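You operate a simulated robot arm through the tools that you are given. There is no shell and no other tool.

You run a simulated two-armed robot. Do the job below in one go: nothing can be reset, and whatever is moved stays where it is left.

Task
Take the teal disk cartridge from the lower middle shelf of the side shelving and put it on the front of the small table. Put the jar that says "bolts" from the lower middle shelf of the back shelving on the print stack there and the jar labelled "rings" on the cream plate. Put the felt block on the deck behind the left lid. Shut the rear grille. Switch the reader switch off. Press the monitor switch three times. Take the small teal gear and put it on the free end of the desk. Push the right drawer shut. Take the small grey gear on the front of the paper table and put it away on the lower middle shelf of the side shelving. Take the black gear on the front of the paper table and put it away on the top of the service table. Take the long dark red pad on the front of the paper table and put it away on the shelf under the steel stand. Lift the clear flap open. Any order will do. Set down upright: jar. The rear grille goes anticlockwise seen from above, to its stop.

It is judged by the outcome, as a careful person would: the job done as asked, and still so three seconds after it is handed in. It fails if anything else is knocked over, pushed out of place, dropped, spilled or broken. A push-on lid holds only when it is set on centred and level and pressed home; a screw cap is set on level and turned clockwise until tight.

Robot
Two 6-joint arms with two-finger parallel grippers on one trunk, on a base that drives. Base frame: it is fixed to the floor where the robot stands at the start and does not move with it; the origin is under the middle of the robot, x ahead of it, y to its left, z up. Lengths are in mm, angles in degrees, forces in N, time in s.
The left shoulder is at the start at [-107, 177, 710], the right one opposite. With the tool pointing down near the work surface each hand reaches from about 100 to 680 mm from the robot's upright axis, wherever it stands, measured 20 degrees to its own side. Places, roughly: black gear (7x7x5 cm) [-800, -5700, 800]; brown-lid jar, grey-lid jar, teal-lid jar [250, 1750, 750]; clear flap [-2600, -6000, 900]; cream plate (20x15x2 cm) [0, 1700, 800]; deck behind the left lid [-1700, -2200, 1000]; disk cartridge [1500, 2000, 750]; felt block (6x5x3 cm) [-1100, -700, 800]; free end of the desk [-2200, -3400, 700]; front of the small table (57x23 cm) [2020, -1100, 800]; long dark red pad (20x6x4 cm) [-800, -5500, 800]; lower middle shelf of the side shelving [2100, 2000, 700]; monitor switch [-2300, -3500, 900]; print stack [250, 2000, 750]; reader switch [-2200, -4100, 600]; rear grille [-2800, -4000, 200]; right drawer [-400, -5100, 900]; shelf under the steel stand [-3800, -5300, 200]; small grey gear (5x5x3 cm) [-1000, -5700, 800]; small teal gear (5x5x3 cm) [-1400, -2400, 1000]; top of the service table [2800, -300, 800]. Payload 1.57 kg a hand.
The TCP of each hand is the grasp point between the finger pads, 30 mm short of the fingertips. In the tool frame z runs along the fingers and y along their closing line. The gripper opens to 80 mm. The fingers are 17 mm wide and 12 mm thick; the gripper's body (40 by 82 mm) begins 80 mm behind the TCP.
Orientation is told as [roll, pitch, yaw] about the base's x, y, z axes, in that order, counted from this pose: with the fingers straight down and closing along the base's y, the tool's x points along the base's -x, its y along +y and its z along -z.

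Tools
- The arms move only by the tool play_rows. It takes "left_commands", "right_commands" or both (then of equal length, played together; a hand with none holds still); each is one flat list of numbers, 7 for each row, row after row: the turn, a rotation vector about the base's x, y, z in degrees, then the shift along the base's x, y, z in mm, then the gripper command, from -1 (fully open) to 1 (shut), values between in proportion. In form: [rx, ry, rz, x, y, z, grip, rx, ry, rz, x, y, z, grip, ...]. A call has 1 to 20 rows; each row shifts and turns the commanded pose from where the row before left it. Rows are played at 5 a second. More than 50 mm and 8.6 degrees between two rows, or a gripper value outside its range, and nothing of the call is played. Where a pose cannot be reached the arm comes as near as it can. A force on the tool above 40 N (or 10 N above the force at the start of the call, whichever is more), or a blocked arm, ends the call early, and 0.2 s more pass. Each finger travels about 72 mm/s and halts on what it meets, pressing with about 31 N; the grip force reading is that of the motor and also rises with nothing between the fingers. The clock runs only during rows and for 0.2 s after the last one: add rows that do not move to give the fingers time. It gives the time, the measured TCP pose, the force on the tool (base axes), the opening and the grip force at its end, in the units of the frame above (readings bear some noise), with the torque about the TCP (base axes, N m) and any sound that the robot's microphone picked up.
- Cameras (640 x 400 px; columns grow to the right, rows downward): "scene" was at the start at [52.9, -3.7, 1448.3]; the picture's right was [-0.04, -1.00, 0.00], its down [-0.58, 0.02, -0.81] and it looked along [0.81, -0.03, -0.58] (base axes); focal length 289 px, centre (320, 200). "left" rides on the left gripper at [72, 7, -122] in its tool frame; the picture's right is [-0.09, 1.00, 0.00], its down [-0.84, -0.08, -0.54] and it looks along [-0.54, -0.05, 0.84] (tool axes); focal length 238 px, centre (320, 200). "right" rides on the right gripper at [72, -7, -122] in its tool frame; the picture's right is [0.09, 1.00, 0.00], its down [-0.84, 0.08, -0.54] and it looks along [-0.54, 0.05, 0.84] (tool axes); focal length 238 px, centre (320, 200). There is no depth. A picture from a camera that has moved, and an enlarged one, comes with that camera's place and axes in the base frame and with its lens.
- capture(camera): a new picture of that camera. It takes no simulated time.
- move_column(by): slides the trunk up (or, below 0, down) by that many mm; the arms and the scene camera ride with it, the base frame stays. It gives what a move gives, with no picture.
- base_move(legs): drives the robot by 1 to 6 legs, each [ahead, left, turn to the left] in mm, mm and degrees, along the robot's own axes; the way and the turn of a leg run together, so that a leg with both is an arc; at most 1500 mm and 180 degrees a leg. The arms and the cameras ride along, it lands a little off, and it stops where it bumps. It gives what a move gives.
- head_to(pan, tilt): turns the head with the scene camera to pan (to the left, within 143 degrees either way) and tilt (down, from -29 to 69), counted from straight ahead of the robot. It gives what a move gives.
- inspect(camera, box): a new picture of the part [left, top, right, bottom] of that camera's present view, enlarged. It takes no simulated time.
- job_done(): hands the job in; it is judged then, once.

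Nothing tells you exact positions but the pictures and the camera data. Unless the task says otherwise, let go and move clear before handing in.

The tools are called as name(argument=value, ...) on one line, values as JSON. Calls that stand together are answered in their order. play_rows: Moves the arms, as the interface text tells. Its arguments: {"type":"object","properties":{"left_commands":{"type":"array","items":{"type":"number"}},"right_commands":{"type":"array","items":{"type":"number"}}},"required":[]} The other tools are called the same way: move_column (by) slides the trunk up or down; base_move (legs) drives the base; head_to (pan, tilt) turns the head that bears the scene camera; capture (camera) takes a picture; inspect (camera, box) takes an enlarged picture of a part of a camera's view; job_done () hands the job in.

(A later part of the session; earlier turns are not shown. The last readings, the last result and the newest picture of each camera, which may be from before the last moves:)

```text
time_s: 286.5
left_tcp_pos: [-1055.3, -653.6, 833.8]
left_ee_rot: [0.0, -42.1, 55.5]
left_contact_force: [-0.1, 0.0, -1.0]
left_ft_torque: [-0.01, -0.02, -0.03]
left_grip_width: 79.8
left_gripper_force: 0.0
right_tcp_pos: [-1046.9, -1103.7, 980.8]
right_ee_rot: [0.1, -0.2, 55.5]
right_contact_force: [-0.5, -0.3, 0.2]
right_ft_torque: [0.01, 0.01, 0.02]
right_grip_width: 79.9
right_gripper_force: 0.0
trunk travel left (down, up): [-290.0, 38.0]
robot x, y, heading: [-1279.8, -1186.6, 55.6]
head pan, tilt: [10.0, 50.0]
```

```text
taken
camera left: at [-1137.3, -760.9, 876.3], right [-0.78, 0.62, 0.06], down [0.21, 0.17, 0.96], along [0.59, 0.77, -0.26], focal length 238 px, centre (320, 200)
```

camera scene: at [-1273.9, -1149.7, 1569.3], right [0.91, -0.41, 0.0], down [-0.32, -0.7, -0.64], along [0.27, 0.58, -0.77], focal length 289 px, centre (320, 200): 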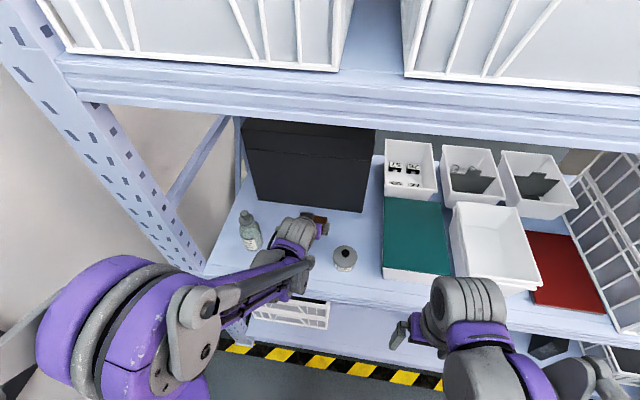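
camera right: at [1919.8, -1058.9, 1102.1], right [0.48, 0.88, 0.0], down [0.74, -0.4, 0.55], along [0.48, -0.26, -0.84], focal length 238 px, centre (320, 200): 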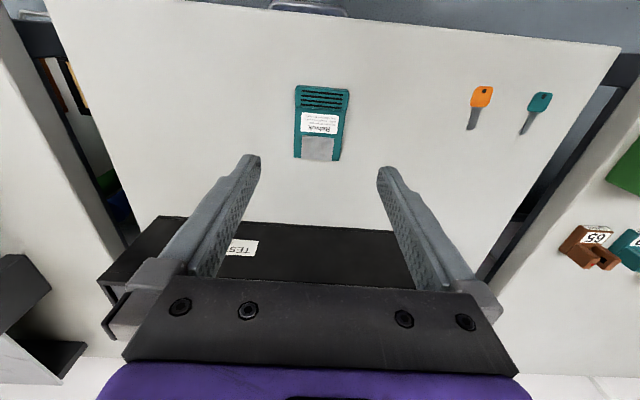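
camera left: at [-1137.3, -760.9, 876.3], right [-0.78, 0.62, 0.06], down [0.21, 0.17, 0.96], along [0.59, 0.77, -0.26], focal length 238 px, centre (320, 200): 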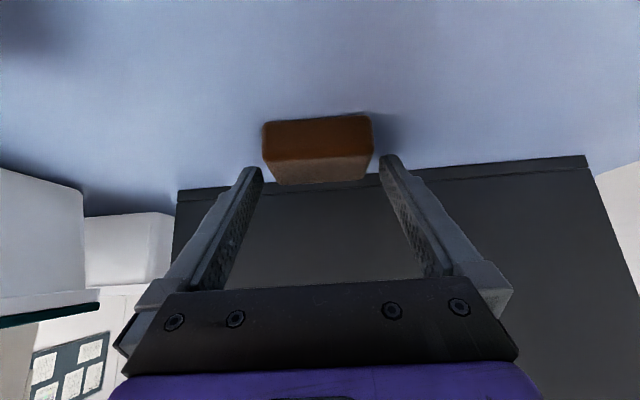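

The block is well between the fingers but I'm a bit high. Lowering 5 mm and closing.

play_rows(left_commands=[0, 0, 0, 0, 0, -3, -1, 0, 0, 0, 1, 1.5, -2.5, -1, 0, 0, 0, 0, 0, 0, -1])

play_rows(left_commands=[0, 0, 0, 0, 0, 0, 0, 0, 0, 0, 0, 0, 0, 0.5, 0, 0, 0, 0, 0, 0, 1, 0, 0, 0, 0, 0, 0, 1, 0, 0, 0, 0, 0, 0, 1])

capture(camera="left")

```text
time_s: 287.3
left_tcp_pos: [-1053.0, -650.5, 828.2]
left_ee_rot: [0.0, -42.0, 55.6]
left_contact_force: [0.0, 0.1, 2.1]
left_ft_torque: [0.01, -0.02, 0.02]
left_grip_width: 79.9
left_gripper_force: 0.0
right_tcp_pos: [-1047.5, -1103.6, 980.3]
right_ee_rot: [0.0, -0.2, 55.5]
right_contact_force: [0.0, -0.2, 0.4]
right_ft_torque: [0.04, 0.02, 0.0]
right_grip_width: 80.4
right_gripper_force: 0.0
trunk travel left (down, up): [-290.0, 38.0]
robot x, y, heading: [-1280.3, -1187.8, 55.4]
head pan, tilt: [10.0, 50.0]
```

```text
time_s: 288.5
left_tcp_pos: [-1053.9, -651.6, 827.2]
left_ee_rot: [0.0, -42.0, 55.5]
left_contact_force: [0.8, -0.4, 3.0]
left_ft_torque: [-0.04, -0.02, -0.03]
left_grip_width: 59.3
left_gripper_force: 31.1
right_tcp_pos: [-1047.4, -1103.0, 981.3]
right_ee_rot: [0.1, -0.2, 55.4]
right_contact_force: [-0.3, 0.4, -0.1]
right_ft_torque: [-0.04, -0.01, 0.02]
right_grip_width: 80.0
right_gripper_force: 0.0
trunk travel left (down, up): [-290.0, 38.0]
robot x, y, heading: [-1280.6, -1186.0, 55.5]
head pan, tilt: [10.0, 50.0]
```

```text
taken
camera left: at [-1136.4, -759.1, 869.9], right [-0.78, 0.62, 0.06], down [0.21, 0.17, 0.96], along [0.59, 0.77, -0.26], focal length 238 px, centre (320, 200)
```

left: 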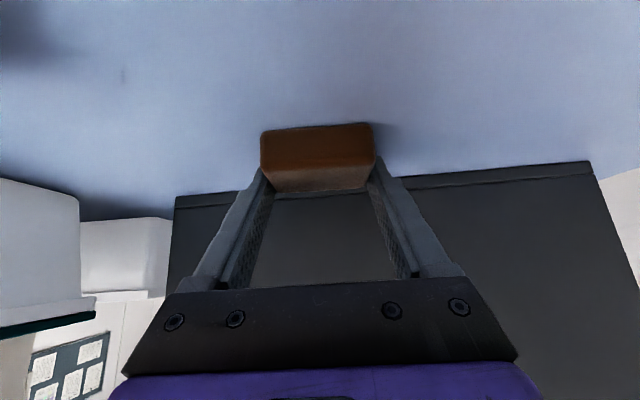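

The felt block is gripped (59 mm). Lifting and retracting, keeping the tilt.

play_rows(left_commands=[0, 0, 0, 0, 0, 15, 1, 0, 0, 0, 0, 0, 35, 1, 0, 0, 0, 0, 0, 45, 1, 0, 0, 0, -25.5, -37, 5, 1, 0, 0, 0, -25.5, -37, 10, 1, 0, 0, 0, -25.5, -37, 10, 1, 0, 0, 0, -25.5, -37, 10, 1, 0, 0, 0, -25.5, -37, 10, 1, 0, 0, 0, -20, -29, 5, 1])

capture(camera="left")

head_to(pan=100, tilt=30)

capture(camera="scene")

head_to(pan=143, tilt=30)

capture(camera="scene")

```text
time_s: 290.5
left_tcp_pos: [-1202.0, -866.8, 973.6]
left_ee_rot: [0.0, -42.1, 55.5]
left_contact_force: [-0.9, -0.3, 0.5]
left_ft_torque: [0.03, -0.01, -0.01]
left_grip_width: 58.9
left_gripper_force: 30.7
right_tcp_pos: [-1048.0, -1104.1, 979.8]
right_ee_rot: [0.0, -0.3, 55.5]
right_contact_force: [-0.6, -0.2, -0.4]
right_ft_torque: [-0.04, 0.02, 0.0]
right_grip_width: 79.9
right_gripper_force: 0.0
trunk travel left (down, up): [-290.0, 38.0]
robot x, y, heading: [-1281.3, -1187.3, 55.5]
head pan, tilt: [10.0, 50.0]
```

```text
taken
camera left: at [-1285.1, -973.6, 1015.0], right [-0.78, 0.62, 0.06], down [0.21, 0.17, 0.96], along [0.59, 0.77, -0.26], focal length 238 px, centre (320, 200)
```

left: 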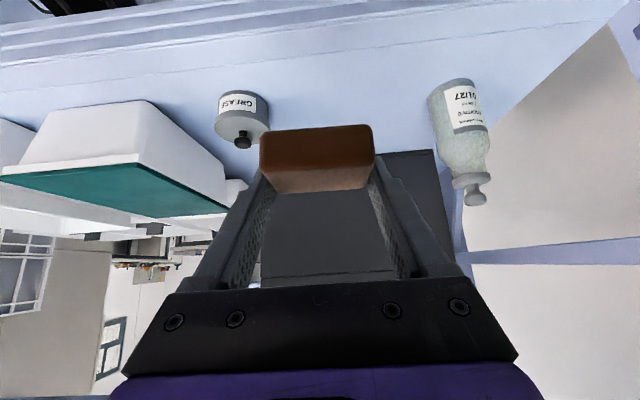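

```text
time_s: 292.2
left_tcp_pos: [-1199.6, -865.6, 972.5]
left_ee_rot: [0.0, -42.1, 55.4]
left_contact_force: [-0.1, 0.0, 0.1]
left_ft_torque: [-0.02, -0.02, 0.04]
left_grip_width: 58.8
left_gripper_force: 31.4
right_tcp_pos: [-1046.8, -1103.6, 980.3]
right_ee_rot: [0.0, -0.1, 55.4]
right_contact_force: [1.0, -0.7, 0.2]
right_ft_torque: [0.0, 0.03, 0.02]
right_grip_width: 80.1
right_gripper_force: 0.1
trunk travel left (down, up): [-290.0, 38.0]
robot x, y, heading: [-1282.8, -1185.6, 55.5]
head pan, tilt: [100.0, 30.0]
```

```text
taken
camera scene: at [-1389.0, -1183.7, 1598.8], right [0.41, 0.91, 0.0], down [0.46, -0.21, -0.87], along [-0.79, 0.36, -0.5], focal length 289 px, centre (320, 200)
```

scene: 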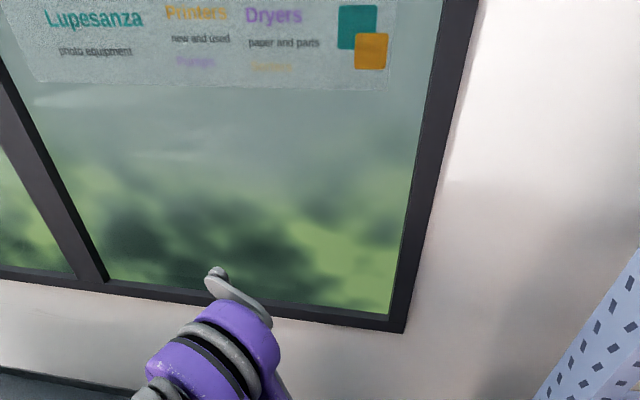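

```text
time_s: 293.3
left_tcp_pos: [-1200.5, -865.6, 972.4]
left_ee_rot: [0.0, -42.0, 55.5]
left_contact_force: [0.5, 0.6, 0.3]
left_ft_torque: [0.01, -0.02, 0.0]
left_grip_width: 58.8
left_gripper_force: 31.0
right_tcp_pos: [-1047.0, -1104.3, 981.7]
right_ee_rot: [0.1, -0.2, 55.5]
right_contact_force: [0.1, 0.1, 0.0]
right_ft_torque: [0.03, -0.01, -0.01]
right_grip_width: 80.1
right_gripper_force: 0.0
trunk travel left (down, up): [-290.0, 38.0]
robot x, y, heading: [-1281.1, -1187.1, 55.6]
head pan, tilt: [143.0, 30.0]
```

```text
taken
camera scene: at [-1392.5, -1249.9, 1598.9], right [-0.32, 0.95, 0.0], down [0.47, 0.16, -0.87], along [-0.82, -0.27, -0.5], focal length 289 px, centre (320, 200)
```

scene: 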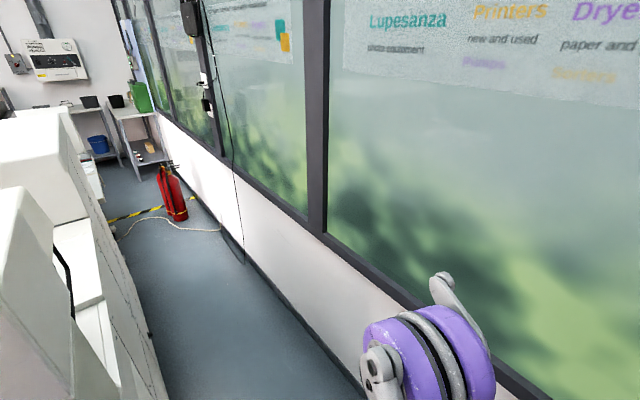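

The felt block is secured. The machine has a rear aisle along the glass wall; I'll shift further left to see the machine's rear side and its deck.

base_move(legs=[[-90, 200, 0.4]])

head_to(pan=143, tilt=35)

capture(camera="scene")

head_to(pan=-143, tilt=30)

capture(camera="scene")

```text
time_s: 295.7
left_tcp_pos: [-1420.5, -827.8, 972.6]
left_ee_rot: [0.0, -42.0, 55.8]
left_contact_force: [-0.1, -0.3, 0.8]
left_ft_torque: [-0.02, -0.03, -0.01]
left_grip_width: 58.5
left_gripper_force: 31.0
right_tcp_pos: [-1265.6, -1064.6, 980.8]
right_ee_rot: [-0.1, -0.2, 55.9]
right_contact_force: [0.2, -0.4, -0.2]
right_ft_torque: [0.0, 0.03, -0.01]
right_grip_width: 79.9
right_gripper_force: 0.1
trunk travel left (down, up): [-290.0, 38.0]
robot x, y, heading: [-1499.2, -1147.0, 55.7]
head pan, tilt: [143.0, 30.0]
```

```text
time_s: 296.3
left_tcp_pos: [-1421.2, -826.5, 973.0]
left_ee_rot: [0.0, -42.0, 55.8]
left_contact_force: [-0.5, 0.4, -0.6]
left_ft_torque: [0.02, 0.01, 0.03]
left_grip_width: 58.8
left_gripper_force: 31.1
right_tcp_pos: [-1265.0, -1065.5, 979.9]
right_ee_rot: [-0.1, -0.2, 55.8]
right_contact_force: [0.4, 0.2, 0.1]
right_ft_torque: [0.04, -0.03, 0.0]
right_grip_width: 80.0
right_gripper_force: 0.1
trunk travel left (down, up): [-290.0, 38.0]
robot x, y, heading: [-1496.2, -1146.8, 55.7]
head pan, tilt: [143.0, 35.0]
```

```text
taken
camera scene: at [-1607.8, -1212.6, 1591.1], right [-0.32, 0.95, 0.0], down [0.54, 0.19, -0.82], along [-0.78, -0.27, -0.57], focal length 289 px, centre (320, 200)
```

scene: 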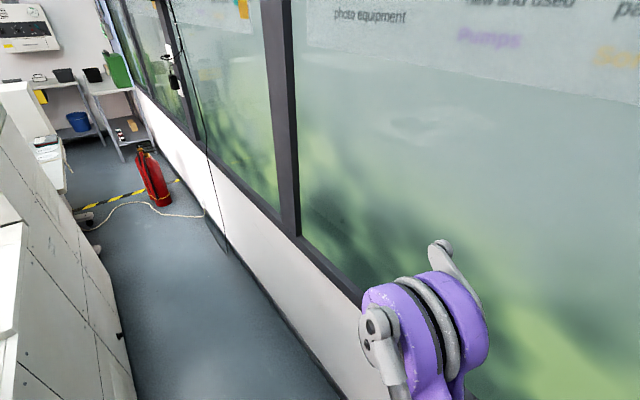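

```text
time_s: 300.3
left_tcp_pos: [-1421.3, -828.2, 973.5]
left_ee_rot: [0.0, -42.1, 56.0]
left_contact_force: [0.4, -0.2, 0.8]
left_ft_torque: [0.0, -0.02, -0.01]
left_grip_width: 58.7
left_gripper_force: 31.0
right_tcp_pos: [-1266.0, -1066.4, 979.6]
right_ee_rot: [-0.1, -0.2, 55.8]
right_contact_force: [-0.5, 0.1, 0.3]
right_ft_torque: [-0.01, -0.04, 0.0]
right_grip_width: 79.9
right_gripper_force: 0.0
trunk travel left (down, up): [-290.0, 38.0]
robot x, y, heading: [-1496.9, -1151.7, 55.6]
head pan, tilt: [-143.0, 30.0]
```

```text
taken
camera scene: at [-1519.8, -1274.4, 1598.9], right [-1.0, -0.05, 0.0], down [-0.03, 0.5, -0.87], along [0.04, -0.86, -0.5], focal length 289 px, centre (320, 200)
```

scene: 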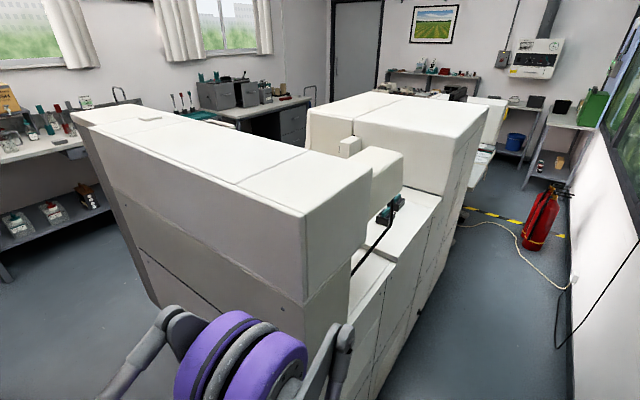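

Very useful: I can see the machine from behind, with a lower deck between the tower and the hood. Zooming in there.

inspect(camera="scene", box=[290, 80, 510, 330])

inspect(camera="scene", box=[380, 20, 640, 200])

```text
1.60 times, centred on (400, 205) of scene
camera zoom: at [-1519.8, -1274.4, 1598.9], right [-1.0, -0.05, 0.0], down [-0.03, 0.5, -0.87], along [0.04, -0.86, -0.5], focal length 463 px, centre (192, 192)
```

zoom: 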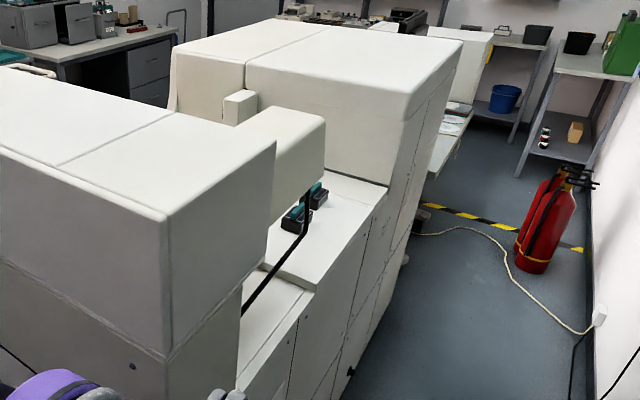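

```text
2.22 times, centred on (510, 110) of scene
camera zoom: at [-1519.8, -1274.4, 1598.9], right [-1.0, -0.05, 0.0], down [-0.03, 0.5, -0.87], along [0.04, -0.86, -0.5], focal length 643 px, centre (-102, 400)
```

zoom: 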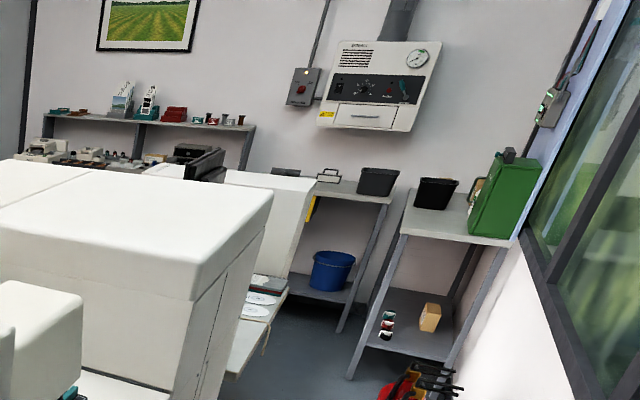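

The deck (with two teal pads on it) lies between tower and hood, open to the rear aisle. I'll retract the left hand a little, turn right to face the machine's rear, then strafe along the rear aisle.

play_rows(left_commands=[0, 0, 0, -17, -25, 0, 1, 0, 0, 0, -17, -25, 0, 1])

base_move(legs=[[0, 0, -89.7]])

head_to(pan=-60, tilt=40)

capture(camera="scene")

head_to(pan=-120, tilt=50)

capture(camera="scene")

```text
time_s: 300.9
left_tcp_pos: [-1456.5, -876.2, 971.3]
left_ee_rot: [-0.1, -42.2, 56.0]
left_contact_force: [0.4, 0.4, 0.1]
left_ft_torque: [-0.02, -0.02, 0.01]
left_grip_width: 58.6
left_gripper_force: 30.7
right_tcp_pos: [-1267.2, -1064.8, 981.2]
right_ee_rot: [0.2, -0.3, 55.9]
right_contact_force: [0.3, -0.9, 0.9]
right_ft_torque: [0.0, -0.01, 0.01]
right_grip_width: 79.9
right_gripper_force: 0.1
trunk travel left (down, up): [-290.0, 38.0]
robot x, y, heading: [-1500.6, -1150.1, 55.8]
head pan, tilt: [-143.0, 30.0]
```

```text
time_s: 305.0
left_tcp_pos: [-1224.9, -1189.3, 972.7]
left_ee_rot: [-0.1, -42.0, -32.9]
left_contact_force: [1.0, -0.2, -0.4]
left_ft_torque: [0.02, 0.03, -0.05]
left_grip_width: 58.4
left_gripper_force: 30.9
right_tcp_pos: [-1409.0, -1381.9, 980.7]
right_ee_rot: [0.1, -0.1, -33.0]
right_contact_force: [-0.4, 0.1, 0.0]
right_ft_torque: [0.03, 0.0, -0.01]
right_grip_width: 80.1
right_gripper_force: 0.1
trunk travel left (down, up): [-290.0, 38.0]
robot x, y, heading: [-1498.5, -1147.1, -33.2]
head pan, tilt: [-143.0, 30.0]
```

```text
time_s: 306.6
left_tcp_pos: [-1224.2, -1187.4, 972.5]
left_ee_rot: [0.0, -41.9, -33.0]
left_contact_force: [0.0, -0.1, 0.4]
left_ft_torque: [0.0, 0.0, 0.01]
left_grip_width: 58.9
left_gripper_force: 31.0
right_tcp_pos: [-1409.0, -1380.8, 981.5]
right_ee_rot: [0.0, -0.2, -33.0]
right_contact_force: [0.1, 0.6, 0.9]
right_ft_torque: [0.02, -0.01, 0.0]
right_grip_width: 80.1
right_gripper_force: 0.1
trunk travel left (down, up): [-290.0, 38.0]
robot x, y, heading: [-1502.3, -1150.4, -33.2]
head pan, tilt: [-60.0, 40.0]
```

```text
taken
camera scene: at [-1540.4, -1211.8, 1583.5], right [-1.0, 0.05, 0.0], down [0.03, 0.64, -0.77], along [-0.04, -0.77, -0.64], focal length 289 px, centre (320, 200)
```

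scene: 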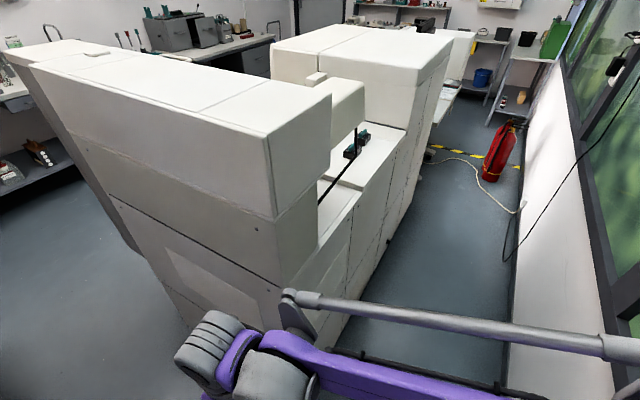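

```text
time_s: 307.9
left_tcp_pos: [-1224.4, -1187.4, 971.6]
left_ee_rot: [0.0, -42.0, -33.0]
left_contact_force: [0.8, 0.2, -0.7]
left_ft_torque: [-0.03, 0.02, -0.02]
left_grip_width: 58.6
left_gripper_force: 30.4
right_tcp_pos: [-1409.8, -1381.9, 980.7]
right_ee_rot: [0.0, -0.2, -33.0]
right_contact_force: [-0.2, 0.2, -1.0]
right_ft_torque: [-0.01, 0.02, 0.0]
right_grip_width: 79.7
right_gripper_force: 0.0
trunk travel left (down, up): [-290.0, 38.0]
robot x, y, heading: [-1499.6, -1150.3, -33.0]
head pan, tilt: [-120.0, 50.0]
```

```text
taken
camera scene: at [-1604.5, -1161.9, 1569.3], right [-0.45, 0.89, 0.0], down [0.68, 0.35, -0.64], along [-0.57, -0.29, -0.77], focal length 289 px, centre (320, 200)
```

scene: 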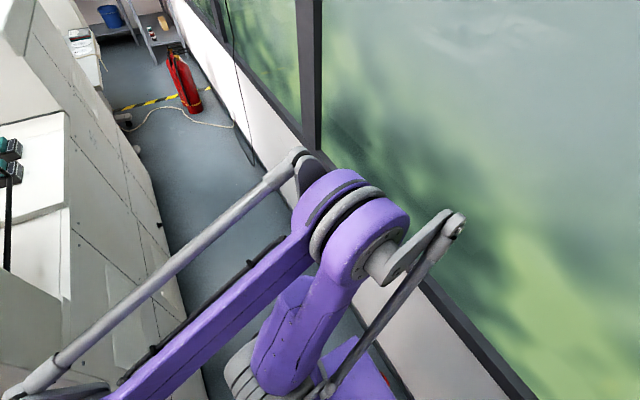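

The rear aisle is passable. I'll center myself in it, then strafe right along the machine's rear in steps.

play_rows(right_commands=[0, 0, 0, -21, 13.6, 0, -1])

base_move(legs=[[-46, 0, -0.9], [0, -480, 0]])

head_to(pan=-60, tilt=50)

capture(camera="scene")

head_to(pan=-125, tilt=55)

capture(camera="scene")

```text
time_s: 308.3
left_tcp_pos: [-1225.9, -1187.4, 972.3]
left_ee_rot: [0.0, -42.1, -33.0]
left_contact_force: [0.1, 0.3, -0.9]
left_ft_torque: [0.0, -0.02, -0.04]
left_grip_width: 59.1
left_gripper_force: 31.0
right_tcp_pos: [-1433.8, -1366.9, 979.8]
right_ee_rot: [-0.1, -0.3, -33.1]
right_contact_force: [-0.3, -0.1, 0.1]
right_ft_torque: [0.05, -0.03, 0.01]
right_grip_width: 80.1
right_gripper_force: 0.0
trunk travel left (down, up): [-290.0, 38.0]
robot x, y, heading: [-1496.8, -1148.7, -33.0]
head pan, tilt: [-120.0, 50.0]
```

```text
time_s: 313.6
left_tcp_pos: [-1534.7, -1573.2, 970.8]
left_ee_rot: [0.0, -42.0, -33.9]
left_contact_force: [0.1, -0.4, -0.6]
left_ft_torque: [0.01, 0.03, 0.01]
left_grip_width: 58.6
left_gripper_force: 30.5
right_tcp_pos: [-1744.0, -1750.5, 979.6]
right_ee_rot: [0.0, -0.2, -33.8]
right_contact_force: [0.8, -0.6, 0.5]
right_ft_torque: [0.0, -0.02, 0.01]
right_grip_width: 80.2
right_gripper_force: 0.1
trunk travel left (down, up): [-290.0, 38.0]
robot x, y, heading: [-1806.9, -1528.1, -33.8]
head pan, tilt: [-120.0, 50.0]
```

```text
time_s: 314.9
left_tcp_pos: [-1534.5, -1572.8, 972.0]
left_ee_rot: [-0.1, -41.9, -33.7]
left_contact_force: [-0.1, 0.5, -0.1]
left_ft_torque: [0.01, -0.02, 0.02]
left_grip_width: 58.7
left_gripper_force: 31.3
right_tcp_pos: [-1742.6, -1749.5, 979.5]
right_ee_rot: [0.0, -0.3, -33.8]
right_contact_force: [0.1, -0.3, 0.3]
right_ft_torque: [0.0, -0.02, 0.0]
right_grip_width: 80.1
right_gripper_force: 0.0
trunk travel left (down, up): [-290.0, 38.0]
robot x, y, heading: [-1811.1, -1535.4, -33.7]
head pan, tilt: [-60.0, 50.0]
```

```text
taken
camera scene: at [-1850.1, -1584.5, 1569.3], right [-1.0, 0.07, 0.0], down [0.05, 0.76, -0.64], along [-0.04, -0.64, -0.77], focal length 289 px, centre (320, 200)
```

scene: 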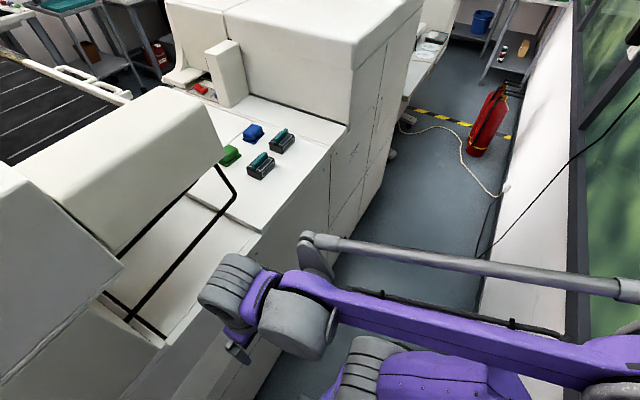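

```text
time_s: 316.3
left_tcp_pos: [-1535.9, -1572.8, 972.1]
left_ee_rot: [-0.1, -41.9, -33.8]
left_contact_force: [0.1, -0.4, -0.9]
left_ft_torque: [0.0, -0.01, 0.0]
left_grip_width: 58.7
left_gripper_force: 30.8
right_tcp_pos: [-1742.9, -1750.3, 980.3]
right_ee_rot: [0.0, -0.2, -33.8]
right_contact_force: [-0.1, -0.1, 0.0]
right_ft_torque: [-0.01, -0.03, -0.01]
right_grip_width: 80.2
right_gripper_force: 0.0
trunk travel left (down, up): [-290.0, 38.0]
robot x, y, heading: [-1808.8, -1534.1, -33.7]
head pan, tilt: [-125.0, 55.0]
```

```text
taken
camera scene: at [-1912.2, -1533.9, 1562.8], right [-0.36, 0.93, 0.0], down [0.76, 0.3, -0.57], along [-0.53, -0.21, -0.82], focal length 289 px, centre (320, 200)
```

scene: 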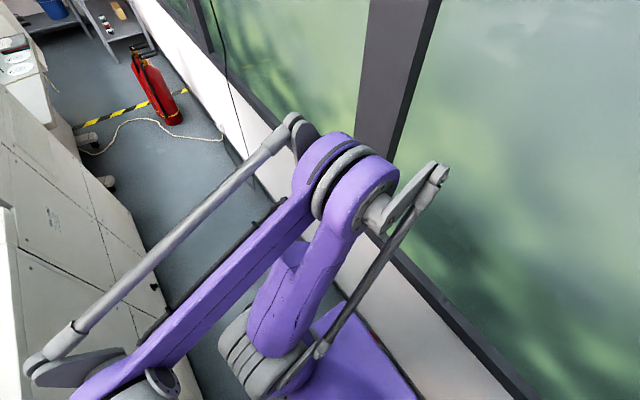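

The deck is clearly visible: two teal/black pads plus small blue and green items; there is free deck near the rear edge between them. I'll strafe right to line up.

base_move(legs=[[0, -550, 0]])

head_to(pan=0, tilt=50)

capture(camera="scene")

capture(camera="left")

```text
time_s: 321.5
left_tcp_pos: [-1839.0, -2025.2, 972.3]
left_ee_rot: [0.0, -41.9, -34.6]
left_contact_force: [-0.9, -0.1, 0.3]
left_ft_torque: [-0.02, -0.02, 0.0]
left_grip_width: 58.9
left_gripper_force: 30.8
right_tcp_pos: [-2050.7, -2199.2, 979.8]
right_ee_rot: [0.0, -0.2, -34.6]
right_contact_force: [-0.3, 0.1, 0.1]
right_ft_torque: [0.01, -0.01, -0.05]
right_grip_width: 80.2
right_gripper_force: 0.0
trunk travel left (down, up): [-290.0, 38.0]
robot x, y, heading: [-2108.4, -1979.5, -34.6]
head pan, tilt: [-125.0, 55.0]
```

```text
time_s: 323.6
left_tcp_pos: [-1839.4, -2025.1, 972.5]
left_ee_rot: [0.0, -42.0, -34.6]
left_contact_force: [-0.4, 0.2, -0.4]
left_ft_torque: [-0.01, 0.0, -0.02]
left_grip_width: 58.8
left_gripper_force: 31.1
right_tcp_pos: [-2050.5, -2199.1, 978.8]
right_ee_rot: [0.0, -0.2, -34.7]
right_contact_force: [-0.5, -0.6, -0.2]
right_ft_torque: [-0.01, -0.01, -0.01]
right_grip_width: 79.9
right_gripper_force: 0.1
trunk travel left (down, up): [-290.0, 38.0]
robot x, y, heading: [-2112.7, -1975.9, -34.6]
head pan, tilt: [0.0, 50.0]
```

```text
taken
camera scene: at [-2086.0, -1999.8, 1569.3], right [-0.57, -0.82, 0.0], down [-0.63, 0.44, -0.64], along [0.53, -0.37, -0.77], focal length 289 px, centre (320, 200)
```

scene: 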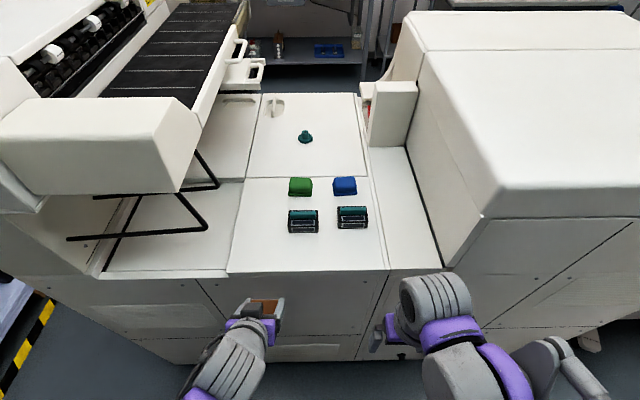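

```text
taken
camera left: at [-1948.7, -1943.0, 1014.0], right [0.62, 0.78, 0.06], down [0.17, -0.21, 0.96], along [0.76, -0.59, -0.26], focal length 238 px, centre (320, 200)
```

left: 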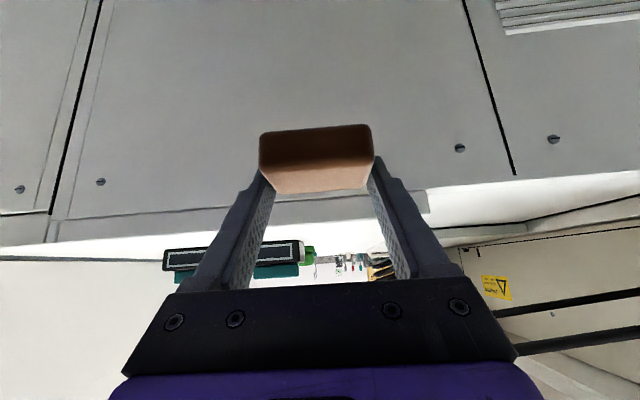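

I see everything from behind: the deck with green and blue pieces and two teal pads, and the small teal gear on the lid in front. There's a free strip between the pads and the rear edge; I'll raise the block and move it over that strip.

play_rows(left_commands=[0, 0, 0, 0, 0, 40, 1, 0, 0, 0, 0, 0, 40, 1, 0, 0, 0, 27.7, -27.3, 0, 1, 0, 0, 0, 27.7, -27.3, 0, 1, 0, 0, 0, 27.7, -27.3, 0, 1])

capture(camera="left")

capture(camera="scene")

```text
time_s: 324.8
left_tcp_pos: [-1751.7, -2117.8, 1051.3]
left_ee_rot: [0.0, -41.8, -34.6]
left_contact_force: [0.3, -0.1, -0.2]
left_ft_torque: [0.01, 0.0, -0.02]
left_grip_width: 58.9
left_gripper_force: 31.2
left hand out of reach, approached as far as the arm can: row 1, 2
right_tcp_pos: [-2050.8, -2198.9, 978.8]
right_ee_rot: [0.1, -0.2, -34.6]
right_contact_force: [-0.2, -0.5, 1.2]
right_ft_torque: [0.03, 0.04, 0.0]
right_grip_width: 80.1
right_gripper_force: 0.0
trunk travel left (down, up): [-290.0, 38.0]
robot x, y, heading: [-2113.1, -1979.8, -34.4]
head pan, tilt: [0.0, 50.0]
```

```text
taken
camera left: at [-1860.0, -2034.9, 1093.5], right [0.62, 0.78, 0.06], down [0.17, -0.21, 0.96], along [0.76, -0.59, -0.26], focal length 238 px, centre (320, 200)
```

left: 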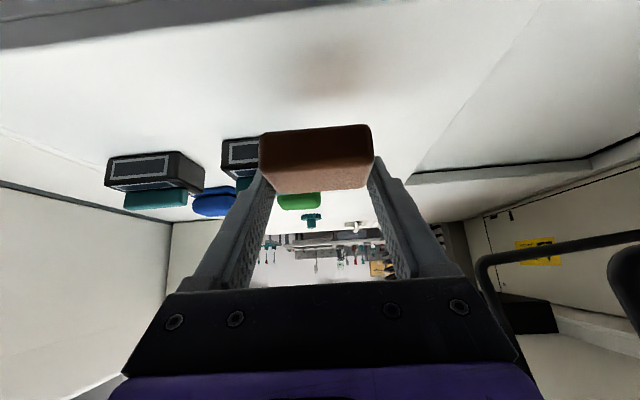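

```text
taken
camera scene: at [-2085.0, -2001.2, 1569.3], right [-0.57, -0.82, 0.0], down [-0.63, 0.44, -0.64], along [0.53, -0.36, -0.77], focal length 289 px, centre (320, 200)
```

scene: 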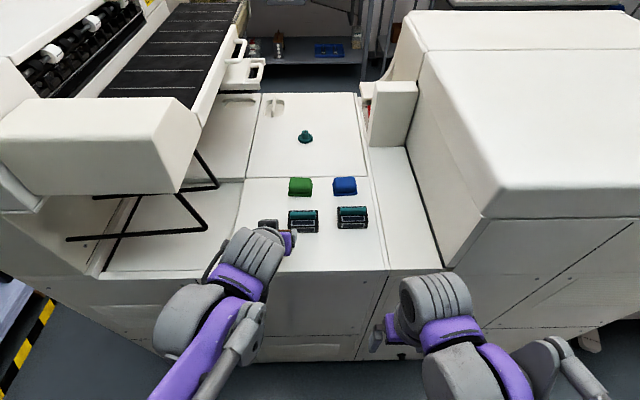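

The block hovers over the free strip behind the pads. Lowering it gently onto the deck.

play_rows(left_commands=[0, 0, 0, -4, 3, -25, 1, 0, 0, 0, 0, 0, -15, 1, 0, 0, 0, 0, 0, -5, 1, 0, 0, 0, 0, 0, 0, 1])

capture(camera="left")

play_rows(left_commands=[0, 0, 0, 0, 0, -3, 1, 0, 0, 0, 0, 0, 0, 1])

play_rows(left_commands=[0, 0, 0, 0, 0, -3, 1, 0, 0, 0, 0, 0, 0, 1])

```text
time_s: 325.8
left_tcp_pos: [-1756.8, -2112.9, 1007.6]
left_ee_rot: [-0.1, -42.3, -34.7]
left_contact_force: [4.7, -1.0, 34.1]
left_ft_torque: [-0.33, -0.42, 0.32]
left_grip_width: 58.8
left_gripper_force: 30.9
right_tcp_pos: [-2052.8, -2198.4, 980.6]
right_ee_rot: [0.0, -0.3, -34.6]
right_contact_force: [1.0, 0.2, -0.3]
right_ft_torque: [0.01, 0.05, 0.02]
right_grip_width: 80.2
right_gripper_force: 0.0
trunk travel left (down, up): [-290.0, 38.0]
robot x, y, heading: [-2112.8, -1979.2, -34.3]
head pan, tilt: [0.0, 50.0]
```

```text
taken
camera left: at [-1865.1, -2030.2, 1049.1], right [0.62, 0.78, 0.06], down [0.16, -0.21, 0.96], along [0.77, -0.59, -0.26], focal length 238 px, centre (320, 200)
```

left: 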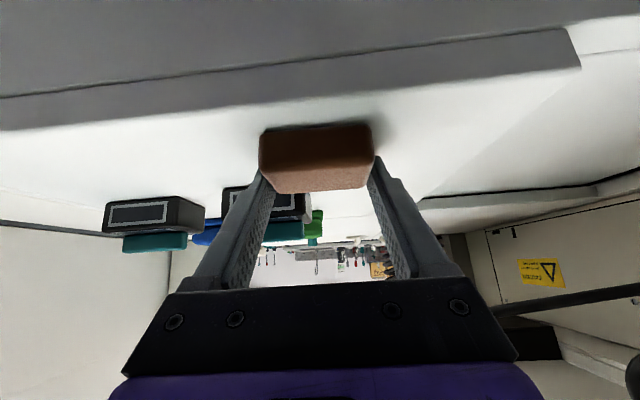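

```text
time_s: 326.1
left_tcp_pos: [-1757.1, -2113.0, 1007.8]
left_ee_rot: [0.0, -42.6, -34.6]
left_contact_force: [-3.4, 2.9, 23.5]
left_ft_torque: [0.1, -0.12, 0.37]
left_grip_width: 58.8
left_gripper_force: 31.7
right_tcp_pos: [-2053.1, -2197.9, 979.5]
right_ee_rot: [0.1, -0.4, -34.6]
right_contact_force: [0.2, 0.2, 0.5]
right_ft_torque: [-0.02, 0.01, 0.02]
right_grip_width: 79.9
right_gripper_force: 0.0
trunk travel left (down, up): [-290.0, 38.0]
robot x, y, heading: [-2111.5, -1977.7, -34.8]
head pan, tilt: [0.0, 50.0]
stopped in row 1 (left hand): the force on the tool passed its limit at 49 N (the readings are from after the stop); the commanded pose is now the measured one
```

```text
time_s: 326.5
left_tcp_pos: [-1756.2, -2112.2, 1007.4]
left_ee_rot: [0.0, -42.9, -34.8]
left_contact_force: [-8.2, 8.2, 25.7]
left_ft_torque: [0.25, 0.05, 0.27]
left_grip_width: 58.8
left_gripper_force: 31.0
right_tcp_pos: [-2053.9, -2198.1, 980.0]
right_ee_rot: [0.0, -0.4, -34.6]
right_contact_force: [-0.5, -0.1, -0.2]
right_ft_torque: [0.01, -0.02, -0.01]
right_grip_width: 79.8
right_gripper_force: 0.1
trunk travel left (down, up): [-290.0, 38.0]
robot x, y, heading: [-2112.8, -1979.8, -34.6]
head pan, tilt: [0.0, 50.0]
stopped in row 1 (left hand): the force on the tool passed its limit at 44 N (the readings are from after the stop); the commanded pose is now the measured one
```

Contact: deck at about z 980. Releasing and backing the hand out along its tilt.

play_rows(left_commands=[0, 0, 0, 0, 0, 1, 1, 0, 0, 0, 0, 0, 0, 0.3, 0, 0, 0, 0, 0, 0, -0.4, 0, 0, 0, 0, 0, 0, -1, 0, 0, 0, 0, 0, 0, -1, 0, 0, 0, -11, 7.6, 15, -1, 0, 0, 0, -16.5, 11.4, 22, -1, 0, 0, 0, -16.5, 11.4, 22, -1])

capture(camera="left")

play_rows(left_commands=[0, 0, 0, -33, 22.7, 0, -1, 0, 0, 0, -33, 22.7, 0, -1, 0, 0, 0, 0, 0, -30, -1, 0, 0, 0, 0, 0, -30, -1])

capture(camera="scene")

```text
time_s: 328.3
left_tcp_pos: [-1797.6, -2082.0, 1067.9]
left_ee_rot: [-0.1, -42.6, -34.6]
left_contact_force: [-0.3, 0.0, -1.0]
left_ft_torque: [0.01, -0.01, 0.0]
left_grip_width: 79.8
left_gripper_force: 0.0
right_tcp_pos: [-2051.8, -2199.4, 979.4]
right_ee_rot: [0.0, -0.4, -34.5]
right_contact_force: [0.6, 0.1, 0.1]
right_ft_torque: [0.01, -0.01, -0.02]
right_grip_width: 80.2
right_gripper_force: 0.0
trunk travel left (down, up): [-290.0, 38.0]
robot x, y, heading: [-2114.7, -1980.7, -34.7]
head pan, tilt: [0.0, 50.0]
```

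```text
taken
camera left: at [-1906.1, -1999.3, 1108.3], right [0.62, 0.78, 0.06], down [0.16, -0.21, 0.97], along [0.77, -0.59, -0.25], focal length 238 px, centre (320, 200)
```

left: 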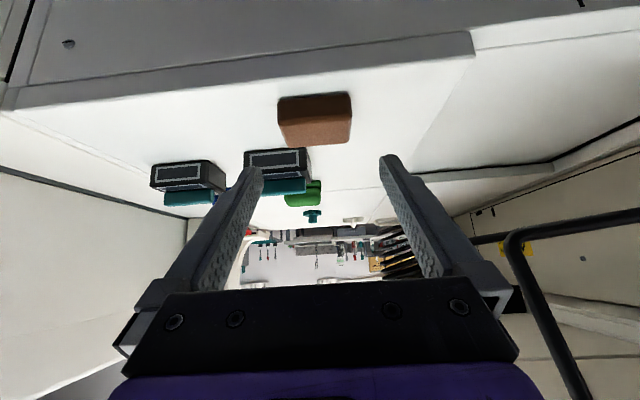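

```text
time_s: 329.3
left_tcp_pos: [-1860.0, -2044.8, 1005.5]
left_ee_rot: [0.0, -42.5, -34.6]
left_contact_force: [0.4, -0.3, -0.6]
left_ft_torque: [-0.05, 0.0, 0.04]
left_grip_width: 79.8
left_gripper_force: 0.1
left hand out of reach, approached as far as the arm can: row 2
right_tcp_pos: [-2050.7, -2197.9, 979.9]
right_ee_rot: [0.0, -0.1, -34.6]
right_contact_force: [0.2, 0.1, -0.6]
right_ft_torque: [0.01, -0.02, 0.0]
right_grip_width: 80.0
right_gripper_force: 0.1
trunk travel left (down, up): [-290.0, 38.0]
robot x, y, heading: [-2114.2, -1980.5, -34.7]
head pan, tilt: [0.0, 50.0]
```

```text
taken
camera scene: at [-2086.0, -1999.3, 1569.3], right [-0.57, -0.82, 0.0], down [-0.63, 0.43, -0.64], along [0.53, -0.36, -0.77], focal length 289 px, centre (320, 200)
```

scene: 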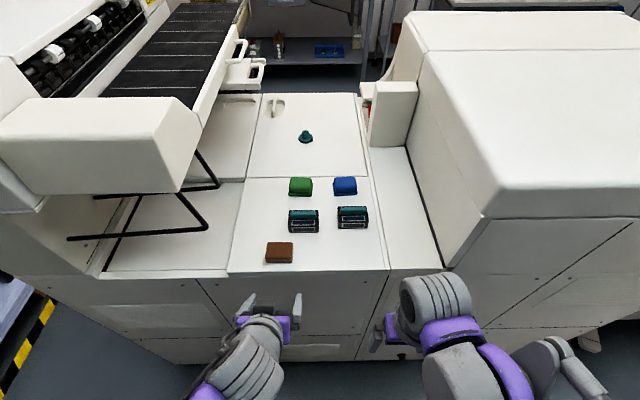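

The felt block rests on the deck behind the left lid. Before leaving this aisle I'll look further along it for the rear grille and desk.

head_to(pan=-80, tilt=25)

capture(camera="scene")

inspect(camera="scene", box=[150, 60, 400, 260])

```text
time_s: 330.8
left_tcp_pos: [-1859.0, -2045.7, 1006.5]
left_ee_rot: [0.0, -42.6, -34.6]
left_contact_force: [0.2, -0.3, 0.0]
left_ft_torque: [-0.01, 0.0, 0.0]
left_grip_width: 79.9
left_gripper_force: 0.1
right_tcp_pos: [-2051.3, -2199.5, 980.2]
right_ee_rot: [-0.1, -0.2, -34.5]
right_contact_force: [1.0, -0.5, 0.7]
right_ft_torque: [-0.01, -0.01, 0.0]
right_grip_width: 80.2
right_gripper_force: 0.1
trunk travel left (down, up): [-290.0, 38.0]
robot x, y, heading: [-2112.0, -1980.3, -34.4]
head pan, tilt: [-80.0, 25.0]
```

```text
taken
camera scene: at [-2187.6, -2039.8, 1606.8], right [-0.91, 0.42, 0.0], down [0.18, 0.38, -0.91], along [-0.38, -0.82, -0.42], focal length 289 px, centre (320, 200)
```

scene: 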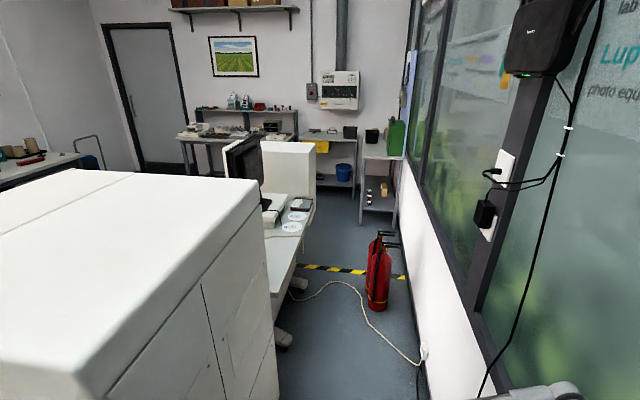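

```text
2.00 times, centred on (275, 160) of scene
camera zoom: at [-2187.6, -2039.8, 1606.8], right [-0.91, 0.42, 0.0], down [0.18, 0.38, -0.91], along [-0.38, -0.82, -0.42], focal length 579 px, centre (410, 280)
```

zoom: 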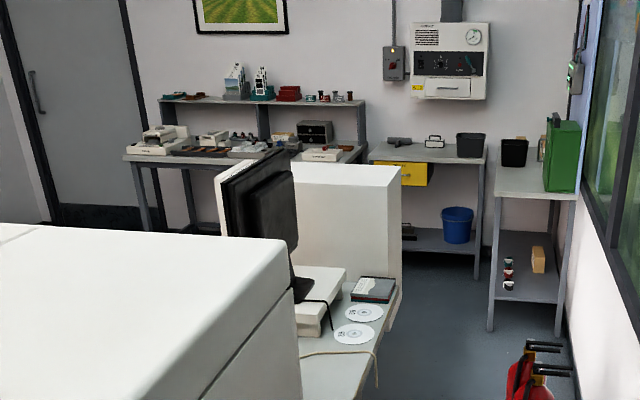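

Understood: the desk and the rear grille are best reached from the far side. I'll go back out the way I came: strafe left, turn, and strafe out of the aisle.

base_move(legs=[[0, 0, 0.6], [0, 1050, 0]])

base_move(legs=[[30, 0, 0], [0, 0, 90]])

```text
time_s: 340.6
left_tcp_pos: [-1274.1, -1176.1, 1006.0]
left_ee_rot: [0.0, -42.5, -34.3]
left_contact_force: [-0.2, -0.2, 0.3]
left_ft_torque: [-0.05, -0.01, 0.0]
left_grip_width: 80.2
left_gripper_force: 0.1
right_tcp_pos: [-1463.3, -1332.0, 979.2]
right_ee_rot: [0.0, -0.2, -34.2]
right_contact_force: [-0.4, 1.6, 0.2]
right_ft_torque: [0.02, 0.01, 0.04]
right_grip_width: 80.1
right_gripper_force: 0.0
trunk travel left (down, up): [-290.0, 38.0]
robot x, y, heading: [-1527.4, -1109.9, -34.1]
head pan, tilt: [-80.0, 25.0]
```

```text
time_s: 345.3
left_tcp_pos: [-1439.5, -876.1, 1007.5]
left_ee_rot: [0.1, -42.6, 56.1]
left_contact_force: [0.0, 0.0, 0.1]
left_ft_torque: [0.02, 0.03, 0.02]
left_grip_width: 80.1
left_gripper_force: 0.0
right_tcp_pos: [-1283.5, -1065.4, 978.9]
right_ee_rot: [0.0, -0.2, 56.2]
right_contact_force: [0.0, 0.8, 0.8]
right_ft_torque: [0.0, -0.01, -0.03]
right_grip_width: 79.7
right_gripper_force: 0.0
trunk travel left (down, up): [-290.0, 38.0]
robot x, y, heading: [-1505.4, -1129.5, 56.1]
head pan, tilt: [-80.0, 25.0]
```

base_move(legs=[[0, -1500, 0], [0, -650, 0]])

head_to(pan=110, tilt=30)

capture(camera="scene")

```text
time_s: 364.2
left_tcp_pos: [329.3, -2061.7, 1007.0]
left_ee_rot: [0.0, -42.6, 56.3]
left_contact_force: [0.3, -0.4, -0.2]
left_ft_torque: [0.0, 0.0, -0.02]
left_grip_width: 79.9
left_gripper_force: 0.0
right_tcp_pos: [487.6, -2252.4, 980.6]
right_ee_rot: [0.1, -0.2, 56.5]
right_contact_force: [0.2, -0.5, -0.3]
right_ft_torque: [0.01, 0.01, -0.04]
right_grip_width: 80.0
right_gripper_force: 0.0
trunk travel left (down, up): [-290.0, 38.0]
robot x, y, heading: [267.9, -2317.4, 56.4]
head pan, tilt: [-80.0, 25.0]
```

```text
time_s: 367.0
left_tcp_pos: [329.2, -2064.3, 1006.4]
left_ee_rot: [-0.1, -42.6, 56.4]
left_contact_force: [0.2, 0.4, -0.4]
left_ft_torque: [-0.02, -0.02, 0.05]
left_grip_width: 80.1
left_gripper_force: 0.0
right_tcp_pos: [487.2, -2253.1, 979.6]
right_ee_rot: [-0.1, -0.2, 56.4]
right_contact_force: [-0.3, 0.2, 0.2]
right_ft_torque: [-0.02, 0.0, -0.05]
right_grip_width: 79.8
right_gripper_force: 0.0
trunk travel left (down, up): [-290.0, 38.0]
robot x, y, heading: [271.5, -2319.2, 56.7]
head pan, tilt: [110.0, 30.0]
```

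```text
taken
camera scene: at [155.0, -2331.6, 1598.9], right [0.23, 0.97, 0.0], down [0.49, -0.12, -0.87], along [-0.84, 0.2, -0.5], focal length 289 px, centre (320, 200)
```

scene: 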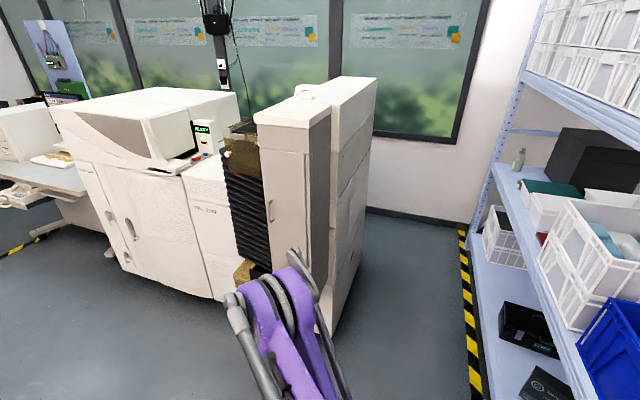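

Back in the corridor. I'll straighten the left hand, turn to face the machine's front and move toward the teal gear on the left lid.

play_rows(left_commands=[-7.08, 4.7, 0, 0, 0, -8, -1, -7.08, 4.7, 0, 0, 0, -8, -1, -7.08, 4.7, 0, 0, 0, -8, -1, -7.08, 4.7, 0, 0, 0, -8, -1, -7.08, 4.7, 0, 0, 0, -8, -1])

base_move(legs=[[0, 0, 89.5], [0, 1100, 0]])

head_to(pan=0, tilt=30)

capture(camera="scene")

```text
time_s: 368.2
left_tcp_pos: [330.1, -2063.3, 966.1]
left_ee_rot: [-0.1, 0.0, 56.3]
left_contact_force: [0.6, -1.2, 0.5]
left_ft_torque: [-0.01, -0.01, 0.0]
left_grip_width: 80.0
left_gripper_force: 0.1
right_tcp_pos: [487.1, -2251.3, 979.2]
right_ee_rot: [0.1, -0.2, 56.4]
right_contact_force: [-0.4, 0.6, -0.3]
right_ft_torque: [0.0, 0.0, -0.01]
right_grip_width: 79.9
right_gripper_force: 0.1
trunk travel left (down, up): [-290.0, 38.0]
robot x, y, heading: [267.8, -2314.0, 56.2]
head pan, tilt: [110.0, 30.0]
```

```text
time_s: 381.9
left_tcp_pos: [-614.8, -3153.6, 967.5]
left_ee_rot: [-0.2, 0.0, 144.4]
left_contact_force: [0.6, -1.2, 0.0]
left_ft_torque: [-0.01, 0.02, 0.01]
left_grip_width: 80.1
left_gripper_force: 0.0
right_tcp_pos: [-422.1, -3002.8, 979.0]
right_ee_rot: [0.0, -0.1, 144.5]
right_contact_force: [0.3, 0.3, 0.7]
right_ft_torque: [-0.01, 0.03, 0.02]
right_grip_width: 80.1
right_gripper_force: 0.0
trunk travel left (down, up): [-290.0, 38.0]
robot x, y, heading: [-363.9, -3223.7, 144.7]
head pan, tilt: [110.0, 30.0]
```

```text
time_s: 383.8
left_tcp_pos: [-615.3, -3152.9, 966.0]
left_ee_rot: [-0.1, -0.1, 144.4]
left_contact_force: [-0.1, 0.4, -1.3]
left_ft_torque: [0.02, 0.0, -0.01]
left_grip_width: 80.0
left_gripper_force: 0.1
right_tcp_pos: [-422.7, -3003.1, 979.6]
right_ee_rot: [0.0, -0.2, 144.5]
right_contact_force: [-0.8, -0.9, 0.9]
right_ft_torque: [0.02, -0.01, 0.03]
right_grip_width: 80.1
right_gripper_force: 0.0
trunk travel left (down, up): [-290.0, 38.0]
robot x, y, heading: [-361.2, -3224.0, 144.5]
head pan, tilt: [0.0, 30.0]
```

```text
taken
camera scene: at [-406.0, -3196.0, 1598.9], right [0.58, 0.81, 0.0], down [0.41, -0.29, -0.87], along [-0.71, 0.5, -0.5], focal length 289 px, centre (320, 200)
```

scene: 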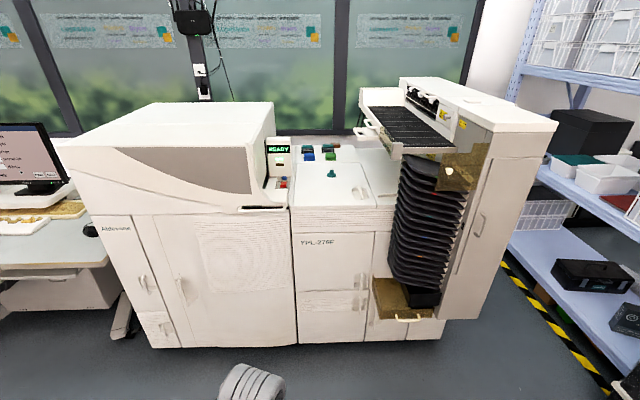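

The teal gear sits on the left lid between the READY display and the feeder tray. I'll line up so my left hand has room, and approach the machine front.

base_move(legs=[[0, -195, 1.5], [715, 0, 0]])

head_to(pan=5, tilt=45)

capture(camera="scene")

capture(camera="left")

```text
time_s: 389.3
left_tcp_pos: [-1055.1, -2613.3, 966.5]
left_ee_rot: [-0.1, 0.0, 145.0]
left_contact_force: [-0.4, -0.3, 0.3]
left_ft_torque: [-0.01, -0.03, -0.02]
left_grip_width: 80.3
left_gripper_force: 0.0
right_tcp_pos: [-858.4, -2463.8, 978.2]
right_ee_rot: [0.0, 0.7, 145.4]
right_contact_force: [1.2, 0.0, -0.8]
right_ft_torque: [0.05, 0.04, 0.01]
right_grip_width: 79.9
right_gripper_force: 0.0
trunk travel left (down, up): [-290.0, 38.0]
robot x, y, heading: [-799.4, -2682.4, 145.0]
head pan, tilt: [0.0, 30.0]
stopped in leg 2: the force on the tool passed its limit at 149 N (the readings are from after the stop); the commanded pose is now the measured one
```

```text
time_s: 390.1
left_tcp_pos: [-1055.2, -2614.1, 966.5]
left_ee_rot: [-0.1, -0.2, 145.0]
left_contact_force: [-0.2, 0.1, -0.3]
left_ft_torque: [-0.03, 0.03, 0.0]
left_grip_width: 79.7
left_gripper_force: 0.1
right_tcp_pos: [-859.4, -2465.2, 979.5]
right_ee_rot: [0.0, 0.9, 145.3]
right_contact_force: [0.8, -0.6, -0.3]
right_ft_torque: [0.09, 0.08, 0.03]
right_grip_width: 80.0
right_gripper_force: 0.1
trunk travel left (down, up): [-290.0, 38.0]
robot x, y, heading: [-802.2, -2676.6, 144.8]
head pan, tilt: [5.0, 45.0]
```

```text
taken
camera scene: at [-841.7, -2666.0, 1576.3], right [0.5, 0.87, 0.0], down [0.61, -0.35, -0.71], along [-0.61, 0.35, -0.71], focal length 289 px, centre (320, 200)
```

scene: 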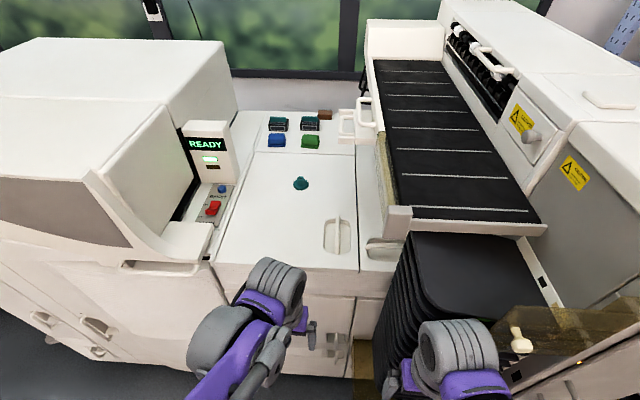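

```text
taken
camera left: at [-1001.0, -2660.3, 1088.0], right [-0.65, -0.76, 0.0], down [-0.64, 0.54, 0.54], along [-0.41, 0.35, -0.84], focal length 238 px, centre (320, 200)
```

left: 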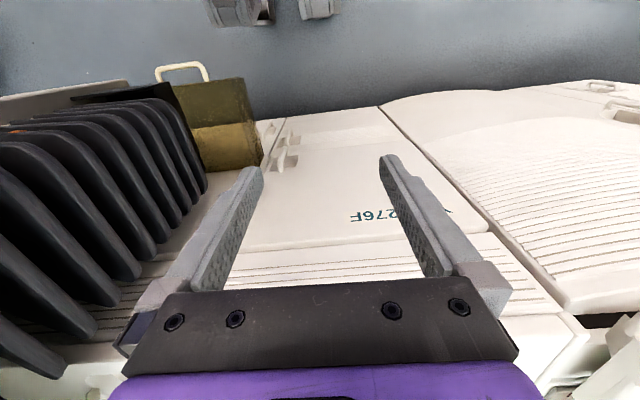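

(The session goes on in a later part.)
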